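You operate a simulated robot arm through the tools that you are given. There is no shell and no other tool.

You are at the controls of a simulated robot arm. One attempt, no reset.

Task
Run the drum till ice reaches the chute's mark, switch off, then fill the bin to its line.
Fine: hatch and latches stay shut; chute lever shut at the end.
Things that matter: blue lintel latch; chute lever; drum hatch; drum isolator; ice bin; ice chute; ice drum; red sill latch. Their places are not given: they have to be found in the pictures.

It is judged by the outcome, as a careful person would: the job done as asked, and still so three seconds after it is handed in. It fails if anything else is knocked over, pushed out of place, dropped, spilled or broken.

Robot
A 7-joint arm with a two-finger parallel gripper, fixed in place. Base frame: the origin is at the foot of the arm, x ahead of it, y to its left, z up. Lengths are in mm, angles in degrees, forces in N, time in s.
With the tool pointing down near the work surface it reaches from about 120 to 520 mm from the base axis. Its first joint turns from -66.0 to 66.0 degrees. Payload 2.4 kg.
The TCP is the grasp point between the finger pads, 30 mm short of the fingertips. In the tool frame z runs along the fingers and y along their closing line. Largest opening 94 mm; finger width 28, thickness 10; the body of the gripper, 50 by 96 mm, starts 55 mm behind the TCP.
Orientation is that of the tool frame in the base frame, as a unit quaternion [x, y, z, w]. With the fingers straight down and closing along the base's y, the tool's x points along the base's -x, its y along +y and its z along -z.

Tools
- The arm moves only by the tool play_rows. Its argument "motion" is a list of rows, each an object of numbers (a shift or turn left out is 0, a gripper value left out holds the last): "tx", "ty", "tz": the shift along the tool's x, y, z in m; "rx", "ry", "rz": the turn, a rotation vector about the tool's x, y, z in degrees. In form: [{"tx": .., "ty": .., "tz": .., "rx": .., "ry": .., "rz": ..}, ...]. A call has 1 to 20 rows; each row shifts and turns the commanded pose from where the row before left it, along the tool's axes as they then stand. "claw" is the gripper command, from -1 (fully open) to 1 (shut), values between in proportion, set as the call begins (left out, the last holds). Rows are played at 5 a second. More than 50 mm and 8.6 degrees between two rows, or a gripper value outside its range, and nothing of the call is played. Where a pose cannot be reached the arm comes as near as it can. A force on the tool above 50 N (or 10 N above the force at the start of the call, whichever is more), or a blocked arm, ends the call early, and 0.2 s more pass. The fingers move at their own pace (about 153 mm/s each) and stop on an object; they squeeze with about 31 N. The grip force told is the motor's: it shows also when the fingers shut on nothing. Time passes only in rows, and 0.2 s behind the last, so rows that do not move let the fingers close. The reply holds the time, the measured pose of the TCP, the force on the tool along the base axes, the opening and the grip force, in the units named above and with some noise, with the torque about the TCP (base axes, N m) and any sound that the robot's microphone picked up, and new pictures: "views" is both (left out), scene, wrist or none.
- Cameras (640 x 400 px; columns grow to the right, rows downward): "scene" is fixed at [54.2, 501.3, 1431]; the picture's right is [-0.48, -0.88, 0.00], its down [-0.61, 0.34, -0.72] and it looks along [0.63, -0.35, -0.70] (base axes); focal length 290 px, centre (320, 200). "wrist" rides on the gripper at [76, 14, -102] in the tool frame; the picture's right is [-0.18, 0.98, 0.00], its down [-0.75, -0.14, -0.64] and it looks along [-0.63, -0.12, 0.77] (tool axes); focal length 243 px, centre (320, 200).
- point_at(camera, pixels): for up to 12 pixels [column, row] of the newest picture of that camera ("zoom" is the newest enlarged one), the place [x, y, z] in the base frame of the surface seen there, good to about 3 mm. No time passes.
- close_up(camera, box): a new picture of the part [left, top, right, bottom] of that camera's present view, enlarged. No time passes.
- sign_off(): hands the job in; it is judged then, once.

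Unless the task says otherwise, let go and move clear before handing in.

The tools are called after "Request:" as a command line: name --argument value ..., lists and objects as JSON in quotes. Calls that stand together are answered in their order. play_rows: Moves the arm, as the interface text tells. Its arguments: {"type":"object","properties":{"motion":{"type":"array","items":{"type":"object","properties":{"tx":{"type":"number"},"ty":{"type":"number"},"tz":{"type":"number"},"rx":{"type":"number"},"ry":{"type":"number"},"rz":{"type":"number"}}}},"claw":{"type":"number"},"views":{"type":"string","enum":["both","scene","wrist","none"]}},"required":["motion"]} The other tools are called the same way: point_at (camera, pixels) gives the place of the surface under pixels of a picture; close_up (camera, box) takes an enlarged picture of a part of a camera's view; sign_off () hands the job in.

At the start:

```text
t: 0.0
eef_pos: [470.5, -44.4, 962.4]
orientation: [0.0, 1.0, 0.0, 0.0]
contact_force: [0.6, 0.0, 0.2]
ft_torque: [-0.03, -0.01, -0.01]
grip_width: 93.9
grasp_force: 0.0
```

scene: 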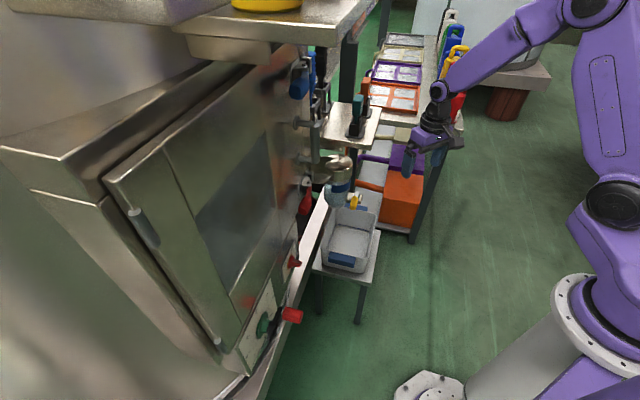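
wrist: 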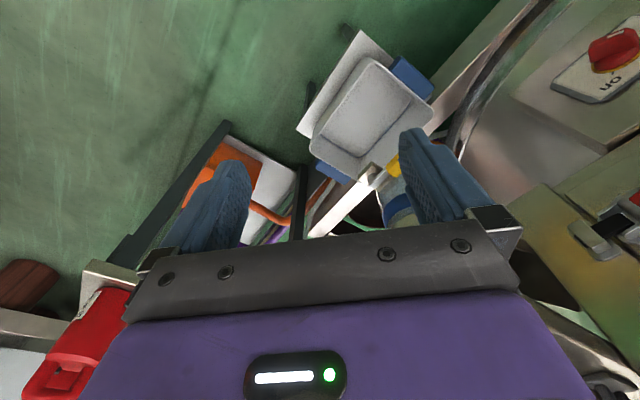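

The scene shows a steel cabinet on the left with a red knob near (292,315), a chute near (340,185) and a grey bin near (350,240). I'll take close-ups before moving anything.

Request:
close_up --camera "scene" --box '[260, 130, 420, 230]'

Request:
close_up --camera "scene" --box '[200, 230, 360, 390]'

Request:
close_up --camera "scene" --box '[260, 30, 420, 130]'

Request:
close_up --camera "wrist" --box '[440, 0, 640, 400]'

Request:
close_up --camera "wrist" --box '[280, 20, 480, 250]'

```text
4.00 times, centred on (340, 180) of scene
```

zoom: 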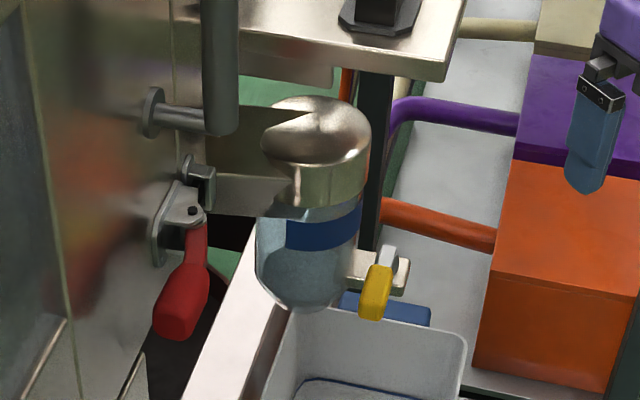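

```text
2.50 times, centred on (280, 310) of scene
```

zoom: 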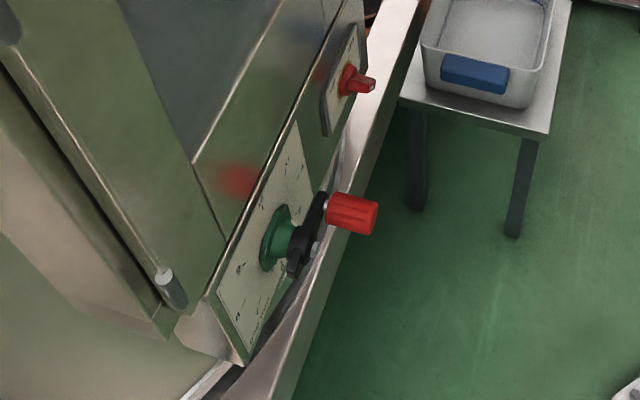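

```text
4.00 times, centred on (340, 80) of scene
```

zoom: 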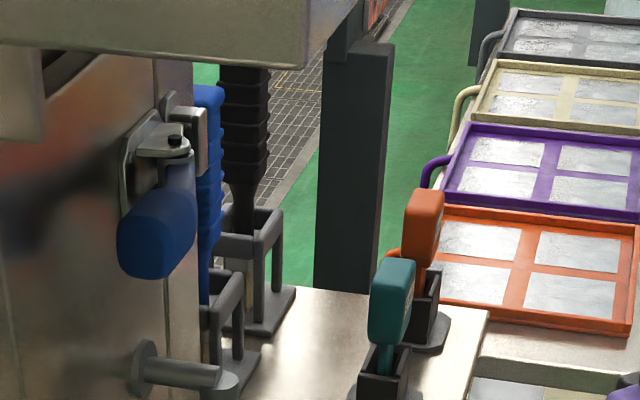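

```text
1.00 times, centred on (540, 200) of wrist (not enlarged: the box is as wide or as high as the picture)
```

zoom: 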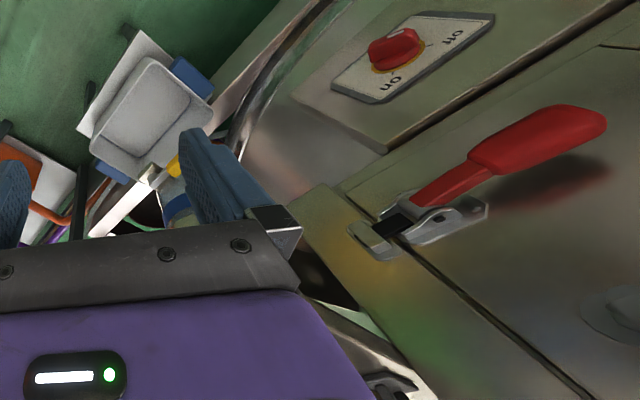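

```text
1.74 times, centred on (380, 135) of wrist
```

zoom: 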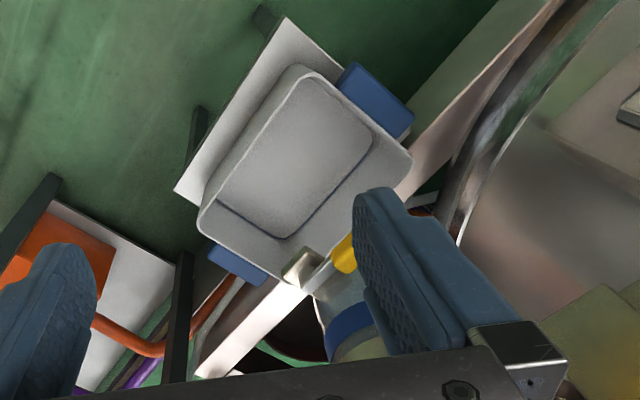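

The rotary switch labelled on/off is at about wrist (612,50) and scene (293,263). The clear chute with a blue band is at scene (340,190), the yellow lever at (355,200) and the bin below it. I'll measure their places.

Request:
point_at --camera "scene" --pixels '[[292, 263], [284, 268], [292, 315], [270, 325], [338, 165], [340, 190], [355, 201], [353, 196], [350, 240], [345, 258], [305, 205], [300, 80]]'

Request:
point_at --camera "wrist" --pixels '[[610, 48], [590, 70], [575, 90], [625, 85], [396, 165], [360, 120], [395, 210], [345, 60], [368, 175], [375, 170], [630, 205], [600, 240]]'

```text
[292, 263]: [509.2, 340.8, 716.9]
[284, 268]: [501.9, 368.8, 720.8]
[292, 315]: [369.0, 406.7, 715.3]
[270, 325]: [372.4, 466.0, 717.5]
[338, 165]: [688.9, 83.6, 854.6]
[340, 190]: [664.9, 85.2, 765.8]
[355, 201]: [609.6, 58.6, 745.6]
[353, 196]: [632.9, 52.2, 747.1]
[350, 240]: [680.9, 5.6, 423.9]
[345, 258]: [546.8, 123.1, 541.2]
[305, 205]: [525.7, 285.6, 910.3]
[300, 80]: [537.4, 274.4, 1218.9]
```

```text
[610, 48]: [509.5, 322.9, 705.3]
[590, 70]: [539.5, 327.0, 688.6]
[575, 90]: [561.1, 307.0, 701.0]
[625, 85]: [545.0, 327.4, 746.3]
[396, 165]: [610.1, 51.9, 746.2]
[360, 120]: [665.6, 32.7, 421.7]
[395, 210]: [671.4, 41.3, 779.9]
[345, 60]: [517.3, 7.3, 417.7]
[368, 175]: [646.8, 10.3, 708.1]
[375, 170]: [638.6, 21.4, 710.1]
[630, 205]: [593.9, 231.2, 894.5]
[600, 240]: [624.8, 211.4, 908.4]
```

I'll look closer at the isolator, the crank and the yellow lever for labels and marks.

Request:
close_up --camera "scene" --box '[264, 235, 324, 275]'

Request:
close_up --camera "scene" --box '[240, 270, 320, 370]'

Request:
close_up --camera "scene" --box '[310, 145, 380, 215]'

Request:
close_up --camera "wrist" --box '[540, 0, 640, 120]'

Request:
close_up --camera "scene" --box '[300, 190, 400, 290]'

```text
10.00 times, centred on (294, 255) of scene
```

zoom: 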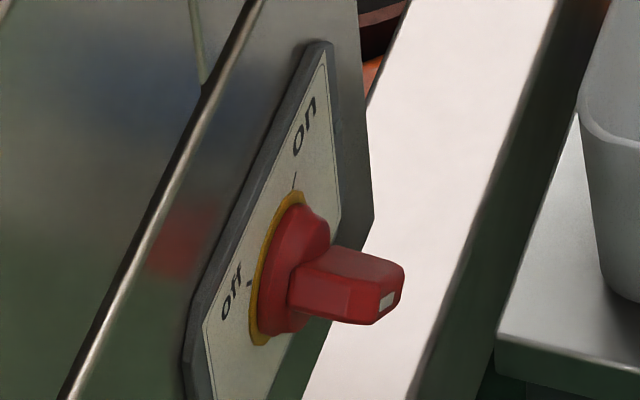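

```text
4.00 times, centred on (280, 320) of scene
```

zoom: 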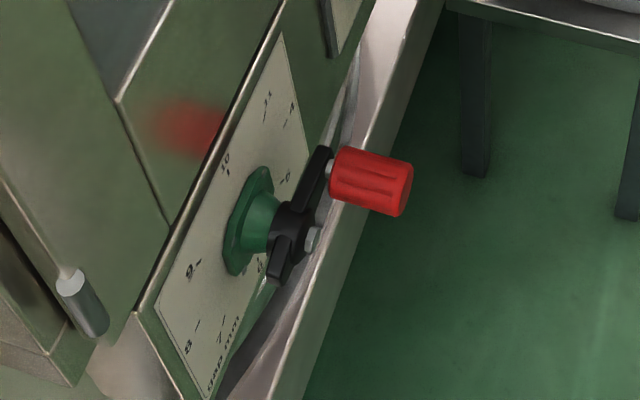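

```text
5.71 times, centred on (345, 180) of scene
```

zoom: 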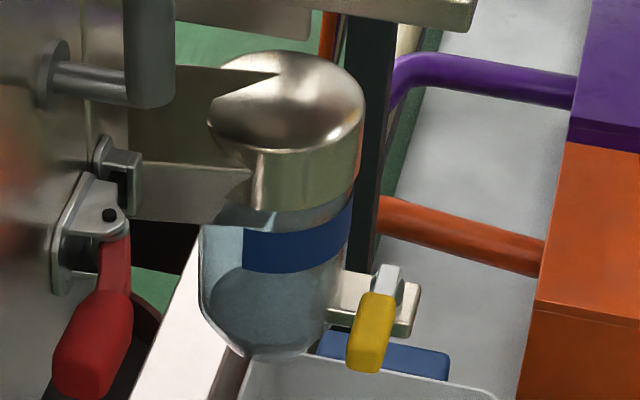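

```text
3.33 times, centred on (590, 60) of wrist
```

zoom: 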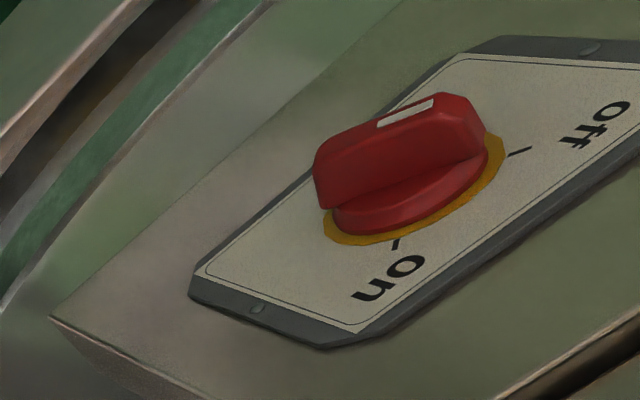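

```text
4.00 times, centred on (350, 240) of scene
```

zoom: 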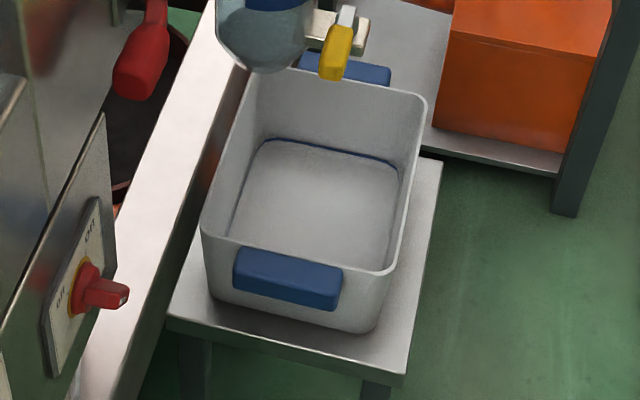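

The isolator pointer currently lies along the "off" tick at up-left, and "on" is up-right. The green-hub crank is a "gap mm" dial, which I must leave alone. Next I'll measure the isolator, chute, lever and bin in detail.

Request:
close_up --camera "wrist" --box '[540, 0, 640, 120]'

Request:
point_at --camera "zoom" --pixels '[[395, 150], [330, 165], [470, 115], [322, 200], [480, 160], [408, 112], [515, 151], [396, 244], [340, 328], [200, 280], [480, 60], [250, 310]]'

Request:
point_at --camera "scene" --pixels '[[332, 208], [375, 214], [367, 259], [321, 249], [335, 222], [370, 232], [330, 245], [362, 255], [366, 207], [345, 232]]'

```text
3.33 times, centred on (590, 60) of wrist
```

zoom: 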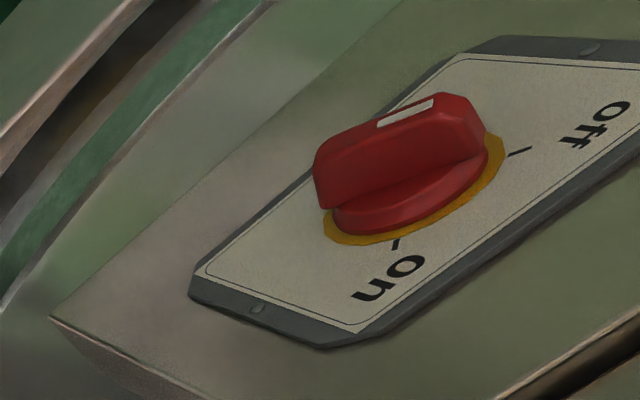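

```text
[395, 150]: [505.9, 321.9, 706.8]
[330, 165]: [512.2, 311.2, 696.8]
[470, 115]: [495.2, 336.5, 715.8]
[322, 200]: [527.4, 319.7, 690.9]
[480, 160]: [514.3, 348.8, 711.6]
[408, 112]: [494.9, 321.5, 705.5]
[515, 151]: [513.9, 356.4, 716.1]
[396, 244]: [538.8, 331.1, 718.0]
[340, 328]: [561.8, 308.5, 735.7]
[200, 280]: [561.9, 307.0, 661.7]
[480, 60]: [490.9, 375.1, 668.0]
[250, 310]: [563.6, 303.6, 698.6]
```

```text
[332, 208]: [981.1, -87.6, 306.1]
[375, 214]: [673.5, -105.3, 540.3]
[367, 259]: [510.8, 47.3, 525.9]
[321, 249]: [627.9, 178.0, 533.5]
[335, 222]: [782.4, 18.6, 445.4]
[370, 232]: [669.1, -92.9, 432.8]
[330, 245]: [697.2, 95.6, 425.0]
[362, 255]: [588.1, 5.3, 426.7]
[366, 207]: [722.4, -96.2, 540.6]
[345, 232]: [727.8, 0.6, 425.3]
```

The plate's normal comes out near (-0.69,-0.72,0), and the bin sits roughly below the chute. I'll measure the chute and lever more finely before moving.

Request:
close_up --camera "scene" --box '[310, 145, 380, 215]'

Request:
point_at --camera "zoom" --pixels '[[285, 75], [215, 120], [360, 120], [255, 205], [245, 250], [340, 250], [205, 300], [270, 355], [330, 320], [375, 330], [390, 275], [405, 330]]'

Request:
close_up --camera "wrist" --box '[330, 140, 430, 220]'

Request:
point_at --camera "zoom" --pixels '[[250, 200], [150, 300], [320, 340], [360, 250], [420, 150], [410, 250], [380, 390], [60, 390], [300, 260]]'

```text
5.71 times, centred on (345, 180) of scene
```

zoom: 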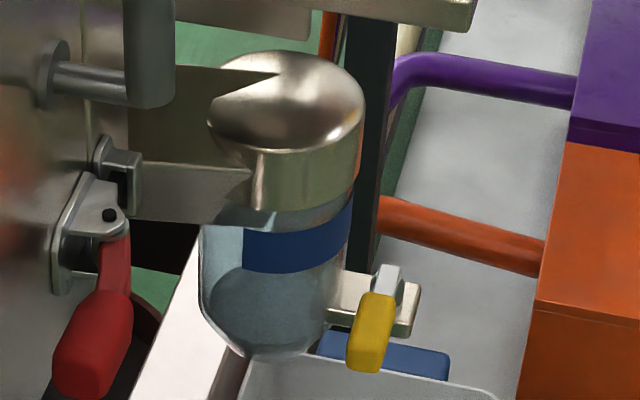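

```text
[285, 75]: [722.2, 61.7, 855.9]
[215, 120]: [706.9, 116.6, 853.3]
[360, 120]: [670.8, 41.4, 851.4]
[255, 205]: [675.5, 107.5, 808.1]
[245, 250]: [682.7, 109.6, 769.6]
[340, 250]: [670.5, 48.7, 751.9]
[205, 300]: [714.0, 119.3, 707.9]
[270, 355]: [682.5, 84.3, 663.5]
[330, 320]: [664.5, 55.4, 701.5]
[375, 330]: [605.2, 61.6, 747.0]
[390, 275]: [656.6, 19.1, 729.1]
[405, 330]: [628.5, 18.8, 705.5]
```

```text
5.00 times, centred on (380, 180) of wrist
```

zoom: 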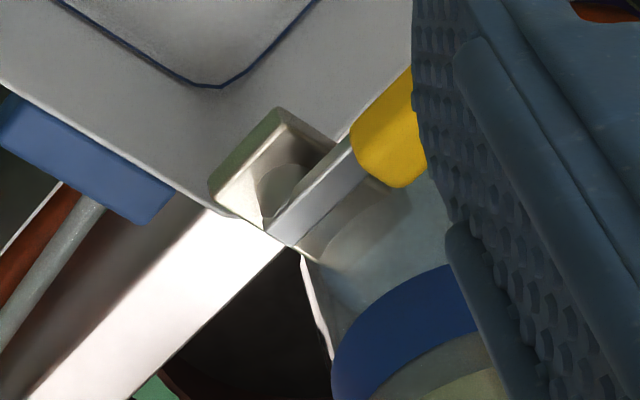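

```text
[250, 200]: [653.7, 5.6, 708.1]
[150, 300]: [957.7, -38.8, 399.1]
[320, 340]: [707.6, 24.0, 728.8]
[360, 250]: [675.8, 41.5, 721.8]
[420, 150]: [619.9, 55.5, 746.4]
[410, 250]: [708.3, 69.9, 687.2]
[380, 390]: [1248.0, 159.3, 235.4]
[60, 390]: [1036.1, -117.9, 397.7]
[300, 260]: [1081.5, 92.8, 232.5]
```

The chute axis is near (705,75) and its bottom is around z 660. I need to know whether the bin truly sits under it, so I'll measure the bin's rim.

Request:
close_up --camera "scene" --box '[310, 195, 390, 275]'

Request:
point_at --camera "zoom" --pixels '[[205, 72], [280, 85], [385, 105], [440, 120], [450, 135], [405, 340], [380, 365], [90, 330], [70, 290], [120, 180], [160, 100], [175, 75]]'

Request:
close_up --camera "wrist" --box '[290, 20, 450, 220]'

Request:
point_at --camera "zoom" --pixels '[[310, 70], [405, 150], [395, 170], [310, 290], [205, 215], [215, 190], [280, 90], [370, 230]]'

```text
5.00 times, centred on (350, 235) of scene
```

zoom: 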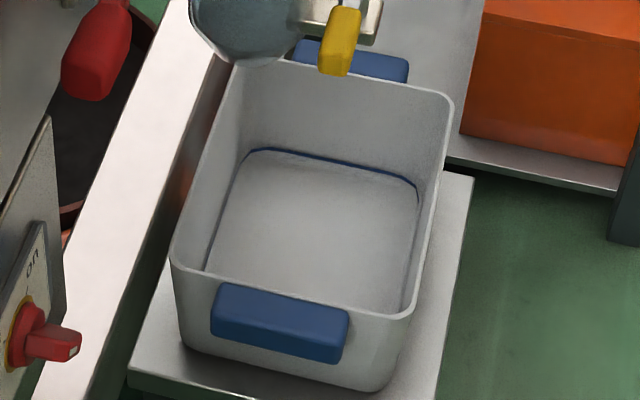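

```text
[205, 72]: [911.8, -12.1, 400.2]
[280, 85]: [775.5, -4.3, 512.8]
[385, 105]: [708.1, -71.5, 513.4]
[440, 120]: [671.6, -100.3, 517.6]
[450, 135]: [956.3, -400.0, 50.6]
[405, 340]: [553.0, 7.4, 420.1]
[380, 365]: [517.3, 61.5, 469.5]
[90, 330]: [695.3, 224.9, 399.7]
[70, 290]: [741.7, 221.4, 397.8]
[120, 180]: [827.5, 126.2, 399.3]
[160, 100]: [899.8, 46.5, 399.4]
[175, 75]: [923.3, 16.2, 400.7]
```

```text
2.00 times, centred on (370, 120) of wrist
```

zoom: 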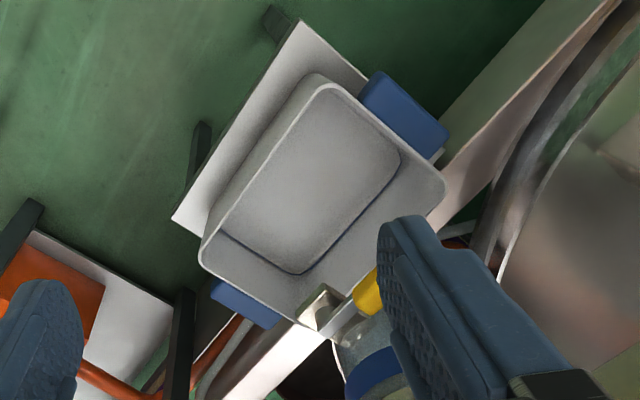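

```text
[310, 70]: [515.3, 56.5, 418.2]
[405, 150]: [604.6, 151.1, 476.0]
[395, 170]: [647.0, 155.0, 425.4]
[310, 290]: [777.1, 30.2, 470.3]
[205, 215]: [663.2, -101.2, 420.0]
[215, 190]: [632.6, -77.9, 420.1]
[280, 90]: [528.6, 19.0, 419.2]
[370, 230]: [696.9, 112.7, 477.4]
```

The bin sits under the chute's line, and the lever appears to be a bar in front of the chute. Before swinging the tool, I'll check where the nearby obstacles are: shelf handles, hanging tools and the red jug.

Request:
point_at --camera "scene" --pixels '[[357, 110], [340, 125], [378, 110], [320, 75], [330, 120], [458, 100], [452, 45], [400, 95], [270, 40], [340, 10], [375, 190], [458, 145]]'

Request:
point_at --camera "wrist" --pixels '[[80, 340], [60, 380], [110, 280], [20, 280], [210, 160], [240, 140], [560, 280], [600, 360], [480, 110], [470, 60]]'

```text
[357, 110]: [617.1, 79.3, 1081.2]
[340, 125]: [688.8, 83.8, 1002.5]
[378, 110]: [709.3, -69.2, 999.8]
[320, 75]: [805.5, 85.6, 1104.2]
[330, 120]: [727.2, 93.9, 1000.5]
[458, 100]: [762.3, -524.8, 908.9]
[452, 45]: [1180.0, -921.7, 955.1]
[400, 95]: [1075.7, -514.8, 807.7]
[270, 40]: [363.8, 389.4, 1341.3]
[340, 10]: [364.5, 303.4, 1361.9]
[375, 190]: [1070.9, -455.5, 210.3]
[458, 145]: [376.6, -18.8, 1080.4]
```

```text
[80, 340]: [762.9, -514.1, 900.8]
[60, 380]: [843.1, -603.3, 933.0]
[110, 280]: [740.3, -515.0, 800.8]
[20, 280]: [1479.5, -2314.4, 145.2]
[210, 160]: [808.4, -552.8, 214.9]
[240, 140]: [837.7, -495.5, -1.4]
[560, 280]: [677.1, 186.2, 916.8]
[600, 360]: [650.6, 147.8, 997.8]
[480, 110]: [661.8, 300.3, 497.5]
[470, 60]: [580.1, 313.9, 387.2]
```

Obstacles are clear of the planned sweep; the shelf sits at z≈1000 and n>430 mm along the panel normal. I'll back off slightly and turn the tool to horizontal, facing the panel (yaw about 46°).

Request:
play_rows --motion '[{"tx": 0.03, "ty": 0.03}, {"tx": 0.03, "ty": 0.03}, {"tx": 0.03, "ty": 0.03}, {"ry": -8.2}, {"ry": -8.2}, {"ry": -8.2}, {"ry": -8.2}, {"ry": -8.2}, {"ry": -8.2}, {"ry": -8.2}, {"ry": -8.2}, {"ry": -8.2}, {"ry": -8.2}, {"ry": -8.0}]' --views "both"

```text
t: 3.0
eef_pos: [421.4, 98.4, 1035.7]
orientation: [-0.006, 0.738, -0.015, 0.674]
contact_force: [0.5, 0.4, -0.6]
ft_torque: [0.05, -0.03, -0.01]
grip_width: 94.1
grasp_force: 0.0
out of reach, approached as far as the arm can: row 6, 11, 12, 13, 14
```

scene: 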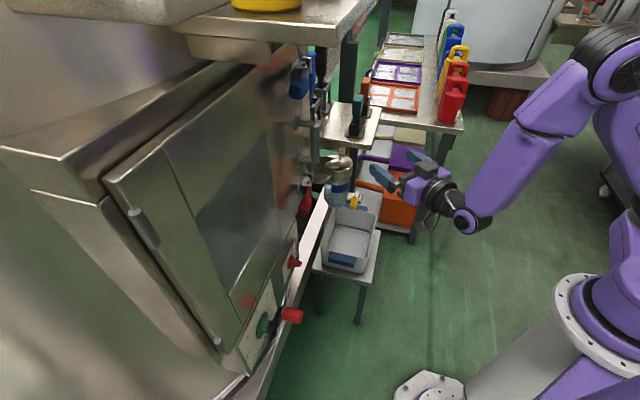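
wrist: 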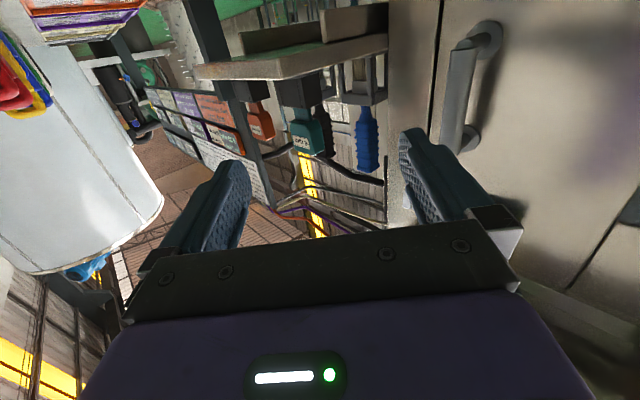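

The wrist image is now upside down (camera below the hand), and the arm could not reach the exact pose this close in. I'll move outward and down, then check how the pose follows.

Request:
play_rows --motion '[{"tz": 0.015, "ty": 0.02, "tx": 0.03}, {"tz": 0.015, "ty": 0.02, "tx": 0.03}, {"tz": 0.015, "ty": 0.02, "tx": 0.03}, {}]' --views "none"

```text
t: 4.0
eef_pos: [458.1, 156.3, 938.0]
orientation: [-0.006, 0.738, -0.012, 0.675]
contact_force: [0.0, -0.2, 0.6]
ft_torque: [0.02, 0.0, 0.01]
grip_width: 94.1
grasp_force: 0.1
```

The commands start from the measured pose, so relative moves are reliable. I'll yaw about 46° toward the panel while descending.

Request:
play_rows --motion '[{"tx": 0.02, "rx": -7.6, "ry": -0.8}, {"tx": 0.02, "rx": -7.6, "ry": -0.8}, {"tx": 0.02, "rx": -7.6, "ry": -0.8}, {"tx": 0.02, "rx": -7.6, "ry": -0.8}, {"tx": 0.02, "rx": -7.6, "ry": -0.8}, {"tx": 0.02, "rx": -7.6, "ry": -0.8}, {}]' --views "both"

```text
t: 5.6
eef_pos: [474.4, 297.4, 865.0]
orientation: [-0.244, 0.677, 0.189, 0.668]
contact_force: [-1.3, 0.4, -2.3]
ft_torque: [0.06, -0.1, -0.07]
grip_width: 92.7
grasp_force: 0.0
out of reach, approached as far as the arm can: row 1, 2, 3, 4, 5, 6
```

scene: 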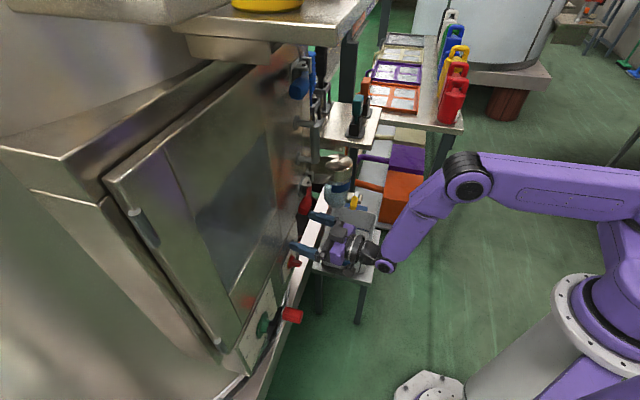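
wrist: 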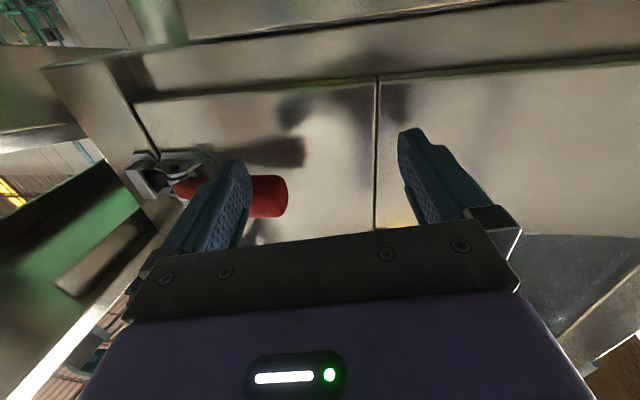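

The arm was pushed outward, and the left-hand finger (210,200) is now near the red latch handle (265,195). I'll measure the clearance before moving anywhere.

Request:
point_at --camera "wrist" --pixels '[[265, 195], [285, 195], [250, 215], [190, 185], [235, 170], [170, 165], [420, 140], [375, 150], [300, 140], [560, 100]]'

Request:
close_up --camera "wrist" --box '[100, 120, 340, 270]'

Request:
close_up --camera "scene" --box '[270, 165, 390, 285]'

```text
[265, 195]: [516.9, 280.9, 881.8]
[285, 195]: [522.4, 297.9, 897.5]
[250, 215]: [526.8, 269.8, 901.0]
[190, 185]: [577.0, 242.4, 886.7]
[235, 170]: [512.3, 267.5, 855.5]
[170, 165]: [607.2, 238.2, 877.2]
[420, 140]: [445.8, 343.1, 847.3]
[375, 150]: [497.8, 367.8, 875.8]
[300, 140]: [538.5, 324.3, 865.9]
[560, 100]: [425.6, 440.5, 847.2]
```

```text
2.67 times, centred on (220, 195) of wrist
```

zoom: 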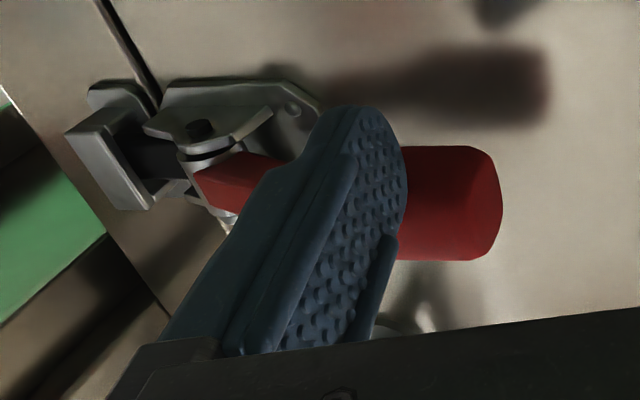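

```text
3.33 times, centred on (330, 225) of scene
```

zoom: 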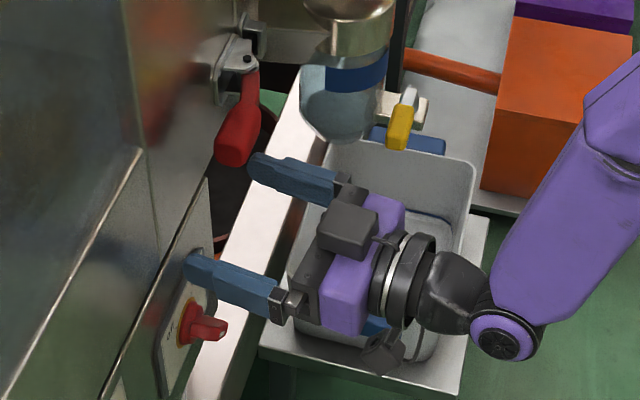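

The fingertip passes just below the red handle, which points left at z≈880–900, and there is no contact force. I'll move straight down and slightly back to clear it.

Request:
play_rows --motion '[{"tx": 0.02}, {"tx": 0.02, "tz": -0.01}, {"tx": 0.02, "tz": -0.01}, {}]' --views "both"

Request:
point_at --camera "scene" --pixels '[[468, 180], [620, 190], [385, 265], [600, 20]]'

```text
t: 6.6
eef_pos: [460.0, 280.6, 807.7]
orientation: [-0.241, 0.677, 0.186, 0.67]
contact_force: [-0.3, 0.1, -0.2]
ft_torque: [-0.02, 0.01, -0.01]
grip_width: 93.7
grasp_force: 0.1
```

scene: 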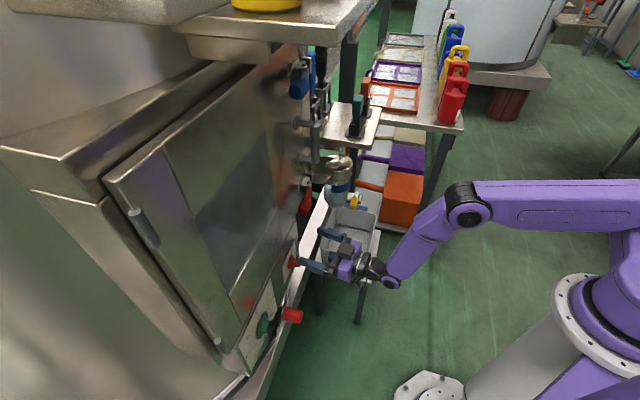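
wrist: 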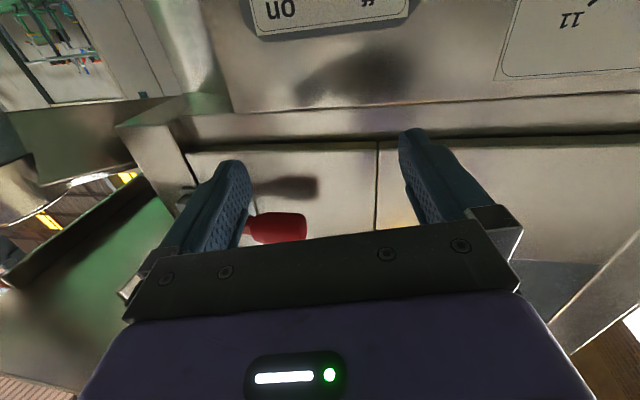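

```text
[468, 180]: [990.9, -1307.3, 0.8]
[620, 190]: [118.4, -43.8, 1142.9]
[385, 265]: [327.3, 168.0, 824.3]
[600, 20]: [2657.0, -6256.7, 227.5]
```

The red latch is clear and the isolator plate now shows at the top of the wrist view. I'll lower further and finish the yaw to face the plate squarely, keeping the fingertips off the knob.

Request:
play_rows --motion '[{"tx": 0.02, "rx": -3.5, "tz": -0.005}, {"tx": 0.02, "rx": -3.5, "tz": -0.005}, {"tx": 0.02, "rx": -3.5}, {}]' --views "both"

```text
t: 7.6
eef_pos: [400.5, 339.7, 737.9]
orientation: [-0.297, 0.659, 0.239, 0.649]
contact_force: [0.0, -0.2, -0.3]
ft_torque: [-0.01, -0.01, 0.0]
grip_width: 94.0
grasp_force: 0.0
out of reach, approached as far as the arm can: row 1, 2, 3
```

scene: 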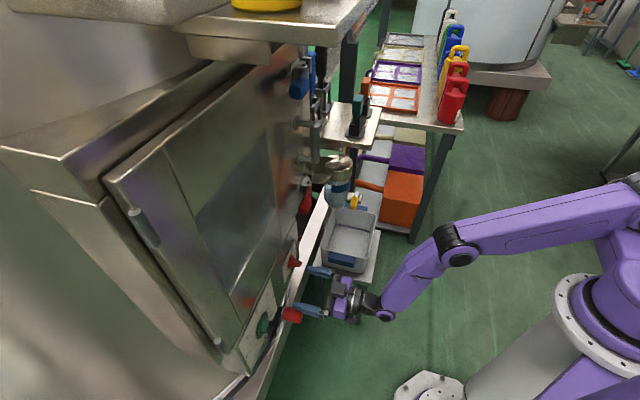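
wrist: 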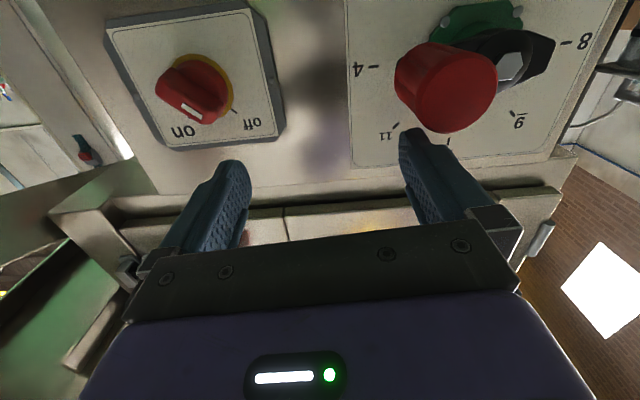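

The yaw is right now (44.5°), but the arm slid left, and the left finger is close to the red crank grip (445,90 in wrist view). I need the arm geometry and the exact clearances before going on.

Request:
point_at --camera "wrist" --pixels '[[445, 85], [420, 75], [440, 125], [425, 150], [195, 90], [190, 108], [175, 75], [215, 115], [240, 108], [185, 120], [200, 60], [260, 60]]'

Request:
point_at --camera "scene" --pixels '[[458, 255], [445, 235], [550, 215], [630, 195], [385, 312], [380, 295], [290, 315], [305, 310], [600, 300], [600, 220]]'

Request:
close_up --camera "wrist" --box '[100, 0, 300, 150]'

```text
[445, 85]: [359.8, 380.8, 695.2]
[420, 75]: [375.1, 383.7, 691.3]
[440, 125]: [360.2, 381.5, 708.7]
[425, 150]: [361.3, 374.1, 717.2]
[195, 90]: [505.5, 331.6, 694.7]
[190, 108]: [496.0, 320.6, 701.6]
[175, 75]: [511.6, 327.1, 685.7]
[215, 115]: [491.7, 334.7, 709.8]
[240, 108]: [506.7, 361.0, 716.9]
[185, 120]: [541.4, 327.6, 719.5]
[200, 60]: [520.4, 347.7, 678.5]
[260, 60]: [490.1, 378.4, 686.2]
```

```text
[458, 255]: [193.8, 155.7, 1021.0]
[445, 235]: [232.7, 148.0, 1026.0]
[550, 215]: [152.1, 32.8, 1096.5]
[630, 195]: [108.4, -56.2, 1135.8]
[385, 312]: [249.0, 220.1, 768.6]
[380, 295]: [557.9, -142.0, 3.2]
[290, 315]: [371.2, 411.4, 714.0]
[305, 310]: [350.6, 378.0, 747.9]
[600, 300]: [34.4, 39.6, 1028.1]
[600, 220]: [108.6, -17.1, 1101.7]
```

```text
2.67 times, centred on (200, 75) of wrist
```

zoom: 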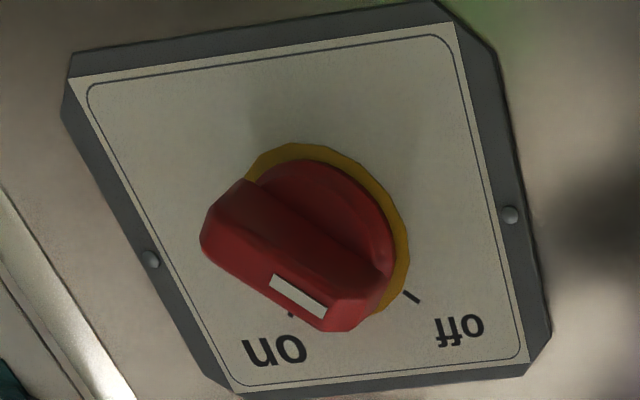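

The left finger hovers right above the red crank grip without touching it (force ≈0). I'll go straight up first, then try sliding right toward the isolator's line, checking reach as I go.

Request:
play_rows --motion '[{"tx": -0.02}, {"tx": -0.02}, {}]' --views "none"

```text
t: 8.4
eef_pos: [394.1, 352.4, 776.0]
orientation: [-0.3, 0.658, 0.244, 0.646]
contact_force: [-0.2, 0.1, 0.4]
ft_torque: [0.01, 0.0, -0.03]
grip_width: 93.8
grasp_force: 0.1
out of reach, approached as far as the arm can: row 1
```

I'm clear of the crank now. I'll try a small slide right with a little forward to test reach.

Request:
play_rows --motion '[{"ty": -0.02, "tz": 0.01}, {"ty": -0.02, "tz": 0.01}, {}]' --views "none"

```text
t: 9.2
eef_pos: [413.5, 362.7, 774.4]
orientation: [-0.297, 0.658, 0.243, 0.647]
contact_force: [-1.0, 0.2, -0.4]
ft_torque: [0.0, 0.01, 0.03]
grip_width: 94.0
grasp_force: 0.0
out of reach, approached as far as the arm can: row 1, 2
```

The slide right was blocked, so some joint limit is binding. I'll look at the arm's posture in the scene picture.

Request:
close_up --camera "scene" --box '[320, 160, 640, 400]'

Request:
point_at --camera "zoom" --pixels '[[240, 80], [255, 120], [300, 60], [400, 60], [500, 50], [600, 40], [620, 60], [110, 180], [130, 130], [500, 200], [560, 220]]'

```text
1.67 times, centred on (480, 280) of scene
```

zoom: 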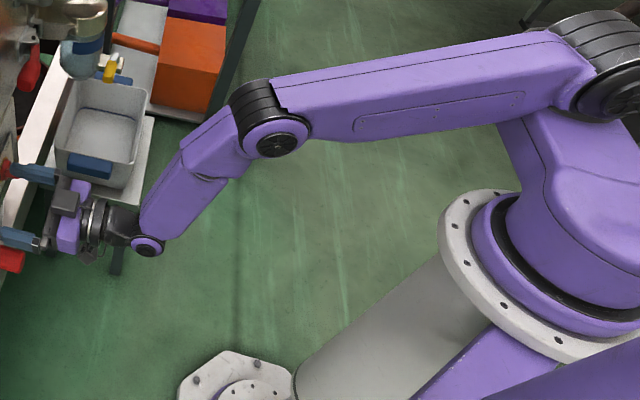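

```text
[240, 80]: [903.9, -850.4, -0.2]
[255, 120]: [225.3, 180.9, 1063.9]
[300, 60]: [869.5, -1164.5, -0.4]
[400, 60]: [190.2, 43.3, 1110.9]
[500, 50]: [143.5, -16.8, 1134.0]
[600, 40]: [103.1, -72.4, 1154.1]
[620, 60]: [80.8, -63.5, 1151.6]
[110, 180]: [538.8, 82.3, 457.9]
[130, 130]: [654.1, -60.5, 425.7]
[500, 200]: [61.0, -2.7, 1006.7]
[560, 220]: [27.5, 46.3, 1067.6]
```

Shoulder and elbow look unfolded in the scene view, but the yaw relative to the wrist's azimuth seems capped at about +6°. I'll test whether tool roll frees it, which I need for the knob anyway. I have plenty of clearance here.

Request:
play_rows --motion '[{"rz": -8}, {"rz": -8}, {}]' --views "none"

```text
t: 10.0
eef_pos: [409.8, 365.2, 775.3]
orientation: [-0.39, 0.608, 0.156, 0.673]
contact_force: [0.0, -1.2, 0.1]
ft_torque: [-0.03, -0.02, 0.01]
grip_width: 93.8
grasp_force: 0.1
out of reach, approached as far as the arm can: row 1
```

Roll is freer in that direction. I'll test sliding right from this rolled pose.

Request:
play_rows --motion '[{"tx": 0.007, "ty": -0.019}, {"tx": 0.007, "ty": -0.019}, {}]' --views "none"

```text
t: 10.8
eef_pos: [411.7, 364.6, 776.7]
orientation: [-0.39, 0.609, 0.156, 0.673]
contact_force: [0.2, -0.3, 0.0]
ft_torque: [-0.03, 0.01, -0.01]
grip_width: 94.2
grasp_force: 0.0
out of reach, approached as far as the arm can: row 1, 2
```

Sliding right is still blocked with the tool level, so a wrist limit is likely. Pitching the tool down about 24° should relax the wrist; then I'll retry the slide right.

Request:
play_rows --motion '[{"rx": -2.69, "ry": 7.5}, {"rx": -2.69, "ry": 7.5}, {"rx": -2.69, "ry": 7.5}, {"tx": 0.007, "ty": -0.019}, {"tx": 0.007, "ty": -0.019}, {}]' --views "both"

```text
t: 12.2
eef_pos: [413.3, 361.5, 776.9]
orientation: [-0.459, 0.716, 0.119, 0.513]
contact_force: [0.2, -0.4, -0.3]
ft_torque: [-0.01, 0.0, 0.01]
grip_width: 94.0
grasp_force: 0.0
out of reach, approached as far as the arm can: row 4, 5
```

scene: 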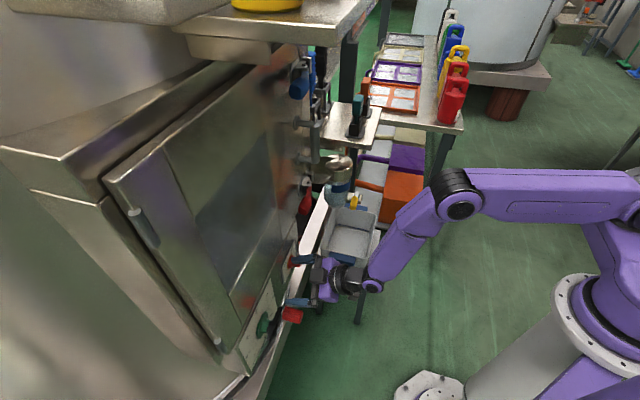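
wrist: 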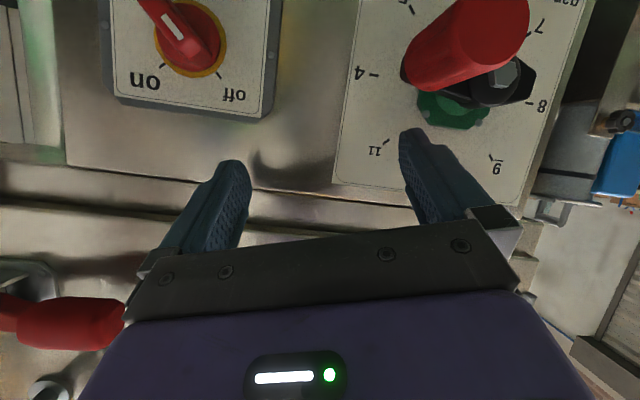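

Pitching down works, but sliding right is still blocked, so the arm has folded into an awkward posture from my early level swing. I'll bring the tool back to pointing down to recover a natural posture, then approach the isolator with a tilted tool from further out.

Request:
play_rows --motion '[{"rx": -2.7, "ry": 7.6}, {"rx": -2.7, "ry": 7.6}, {"rx": -2.7, "ry": 7.6}, {"rx": -2.7, "ry": 7.6}, {"rx": -2.7, "ry": 7.6}, {"rx": -2.7, "ry": 7.6}, {"tz": -0.03}, {"tz": -0.03}, {}]' --views "scene"

```text
t: 14.2
eef_pos: [400.7, 349.9, 835.3]
orientation: [-0.536, 0.834, 0.03, 0.128]
contact_force: [-0.2, -0.4, 0.3]
ft_torque: [0.01, 0.01, 0.01]
grip_width: 94.1
grasp_force: 0.0
```

scene: 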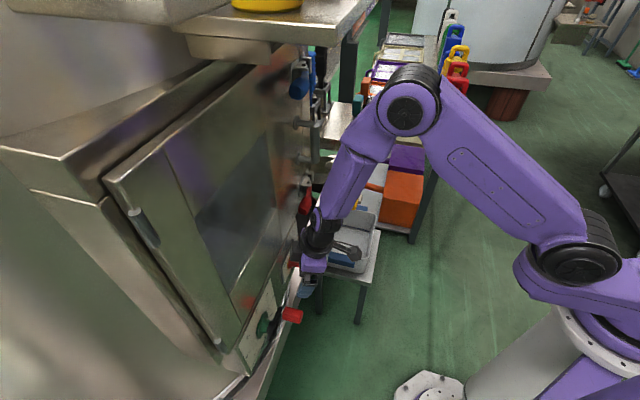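

The arm has unfolded: shoulder at scene (580,262), elbow at (407,110), and everything reached. I'll now move back and right to the isolator's line, keeping away from the red latch.

Request:
play_rows --motion '[{"tx": 0.0304, "ty": -0.0143, "tz": 0.0026}, {"tx": 0.0304, "ty": -0.0143, "tz": 0.0026}, {"tx": 0.0304, "ty": -0.0143, "tz": 0.0026}, {"tx": 0.0304, "ty": -0.0143, "tz": 0.0026}, {}]' --views "scene"

```text
t: 15.4
eef_pos: [408.3, 218.6, 799.9]
orientation: [-0.535, 0.834, 0.03, 0.129]
contact_force: [0.3, -0.7, 0.2]
ft_torque: [-0.02, -0.01, 0.01]
grip_width: 94.1
grasp_force: 0.1
```

scene: 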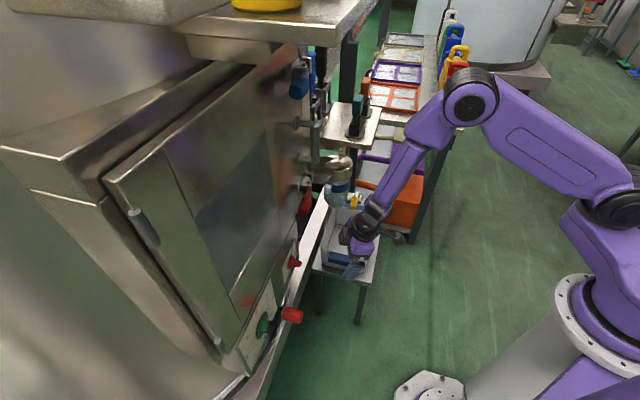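

Reached exactly. Now I'll pitch up by 30° in place and see whether that stays reachable.

Request:
play_rows --motion '[{"rx": 2.5, "ry": -7.15}, {"rx": 2.5, "ry": -7.15}, {"rx": 2.5, "ry": -7.15}, {"rx": 2.5, "ry": -7.15}, {}]' --views "scene"

```text
t: 16.6
eef_pos: [401.3, 223.7, 798.2]
orientation: [-0.508, 0.789, 0.098, 0.332]
contact_force: [0.5, 0.0, 0.6]
ft_torque: [0.03, -0.01, 0.0]
grip_width: 94.4
grasp_force: 0.1
out of reach, approached as far as the arm can: row 2
```

scene: 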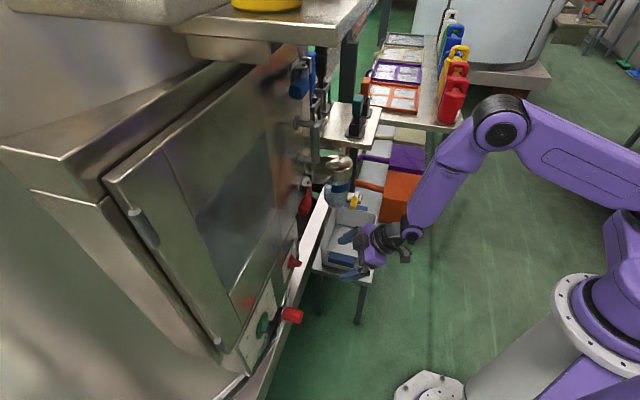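

There was slight drift but the pose is usable at about 50° below level. I'll move forward toward the isolator at this tilt and check reach and view.

Request:
play_rows --motion '[{"tx": -0.0118, "ty": -0.0068, "tz": 0.0201}, {"tx": -0.0118, "ty": -0.0068, "tz": 0.0201}, {"tx": -0.0118, "ty": -0.0068, "tz": 0.0201}, {}]' --views "both"

```text
t: 17.6
eef_pos: [453.1, 270.0, 778.8]
orientation: [-0.508, 0.789, 0.098, 0.331]
contact_force: [0.3, -0.6, -0.6]
ft_torque: [-0.01, -0.02, 0.0]
grip_width: 93.8
grasp_force: 0.0
```

scene: 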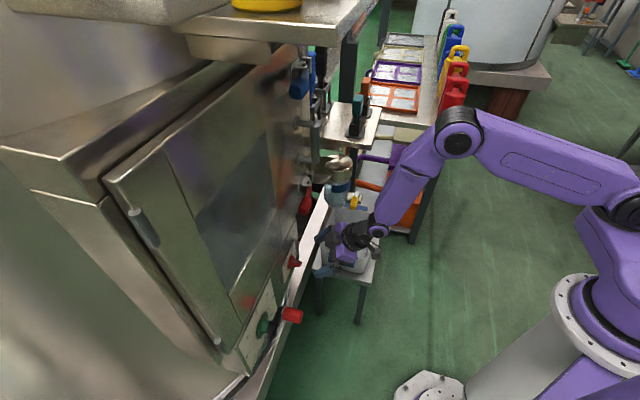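
wrist: 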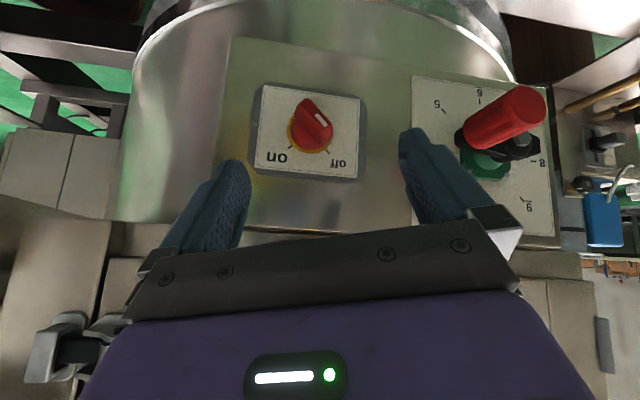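

Now the isolator sits squarely in the wrist view at (312,128), fully reached. I'll zoom on it and measure the knob precisely.

Request:
close_up --camera "wrist" --box '[240, 70, 380, 190]'

Request:
point_at --camera "zoom" --pixels '[[268, 60], [250, 110], [345, 200], [380, 190], [395, 235], [350, 165], [310, 110], [305, 225], [410, 270], [280, 265], [330, 130], [232, 195]]'

```text
3.33 times, centred on (310, 130) of wrist
```

zoom: 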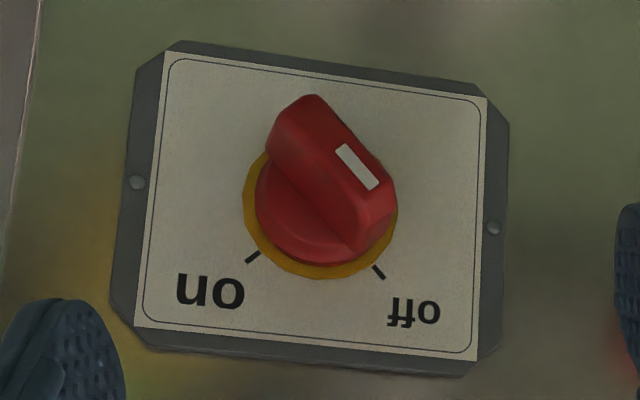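

```text
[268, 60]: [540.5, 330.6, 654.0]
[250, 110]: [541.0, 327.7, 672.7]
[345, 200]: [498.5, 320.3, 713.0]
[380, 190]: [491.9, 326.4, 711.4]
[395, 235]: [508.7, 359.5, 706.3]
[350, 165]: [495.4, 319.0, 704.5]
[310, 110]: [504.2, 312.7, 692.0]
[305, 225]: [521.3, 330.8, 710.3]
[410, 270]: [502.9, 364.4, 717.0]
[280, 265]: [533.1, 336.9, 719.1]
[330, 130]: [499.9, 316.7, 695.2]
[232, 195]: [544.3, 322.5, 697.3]
```

The knob centre is at about (500,317,700), its bar stands 37 mm off the plate, and the pointer is at off (up-left). I can push the pointer end sideways with the open fingers as a fork. First I'll study the chute's mark closely, so I know what to watch for.

Request:
close_up --camera "scene" --box '[320, 150, 370, 215]'

Request:
point_at --camera "zoom" --pixels '[[270, 185], [270, 250], [350, 180], [350, 250], [300, 255], [330, 250], [300, 290], [320, 330], [280, 370], [220, 330]]'

```text
6.15 times, centred on (345, 182) of scene
```

zoom: 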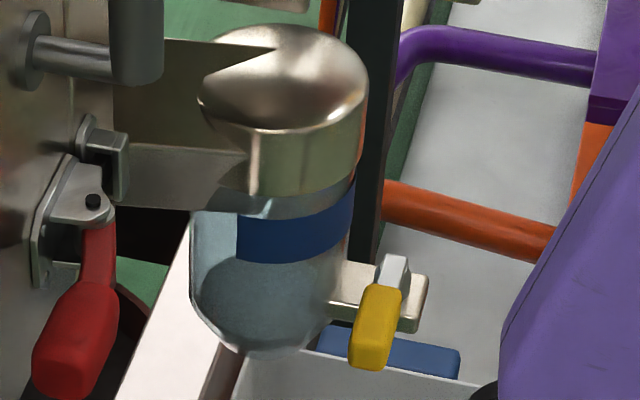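

```text
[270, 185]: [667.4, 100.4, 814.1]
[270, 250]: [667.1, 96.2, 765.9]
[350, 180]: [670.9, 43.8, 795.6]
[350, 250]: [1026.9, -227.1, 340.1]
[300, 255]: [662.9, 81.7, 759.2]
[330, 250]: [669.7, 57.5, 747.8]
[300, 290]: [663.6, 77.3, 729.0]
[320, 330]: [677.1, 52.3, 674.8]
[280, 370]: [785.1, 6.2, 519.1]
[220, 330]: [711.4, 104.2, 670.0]
```

The blue band on the clear chute spans z≈760–800; that is the mark. I'll unroll the tool so the fingers close horizontally and narrow the fork to about 50 mm while still clear of the knob.

Request:
play_rows --motion '[{"rz": 6.2}, {"rz": 6.2}, {"rz": 6.2}, {}]' --claw -0.06 --views "both"

```text
t: 18.6
eef_pos: [454.0, 270.5, 780.2]
orientation: [-0.372, 0.861, 0.15, 0.312]
contact_force: [0.0, 0.4, 0.3]
ft_torque: [-0.02, 0.01, -0.02]
grip_width: 50.0
grasp_force: 0.0
```

scene: 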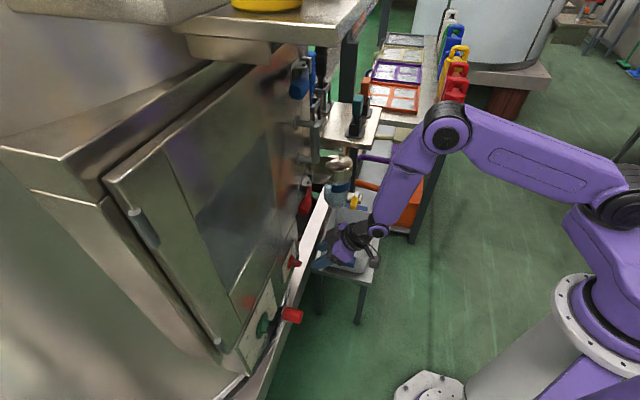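
wrist: 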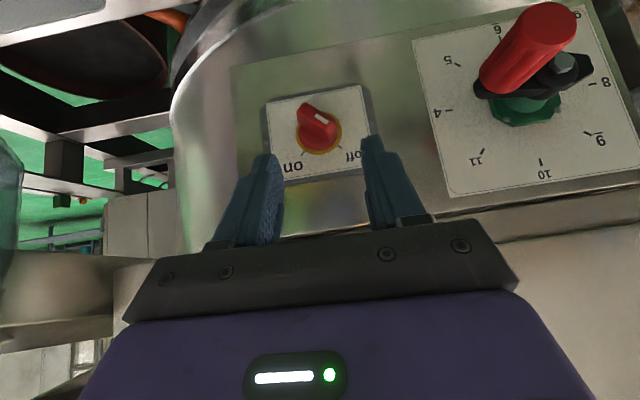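

The fork straddles the knob's line at 50 mm opening, fully reached. I'll approach in two steps; the first stops short, then I check.

Request:
play_rows --motion '[{"tx": -0.0046, "ty": -0.0007, "tz": 0.0223}, {"tx": -0.0046, "ty": -0.0007, "tz": 0.0223}, {}]' --views "both"

Request:
close_up --camera "wrist" --box '[220, 50, 440, 230]'

Request:
close_up --camera "scene" --box '[260, 150, 400, 290]'

```text
t: 19.4
eef_pos: [478.9, 297.0, 750.9]
orientation: [-0.373, 0.861, 0.15, 0.311]
contact_force: [0.1, 0.2, 0.4]
ft_torque: [-0.03, 0.01, 0.02]
grip_width: 49.7
grasp_force: 0.1
```

scene: 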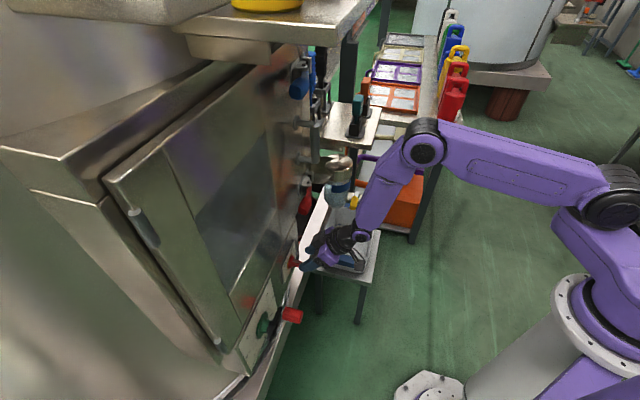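
wrist: 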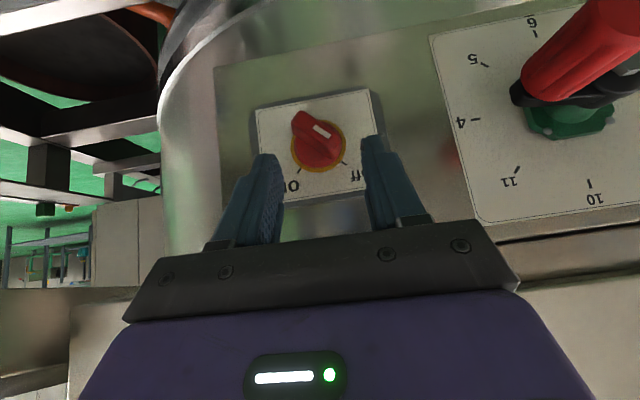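

```text
2.22 times, centred on (330, 140) of wrist
```

zoom: 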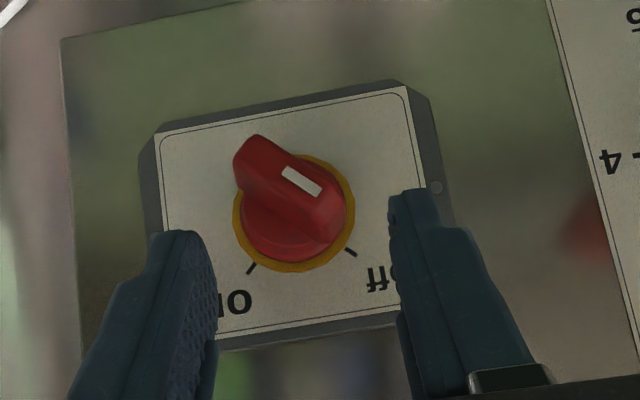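

```text
2.86 times, centred on (330, 220) of scene
```

zoom: 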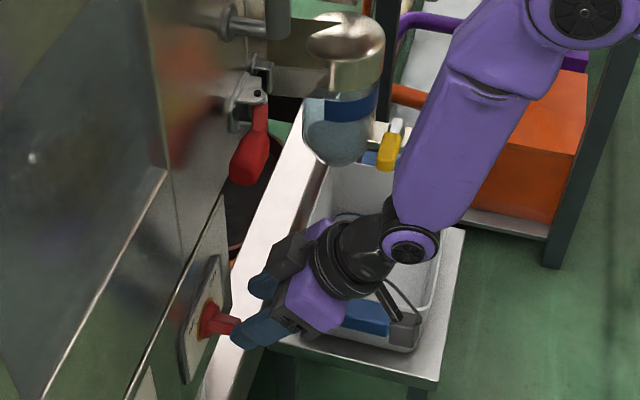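

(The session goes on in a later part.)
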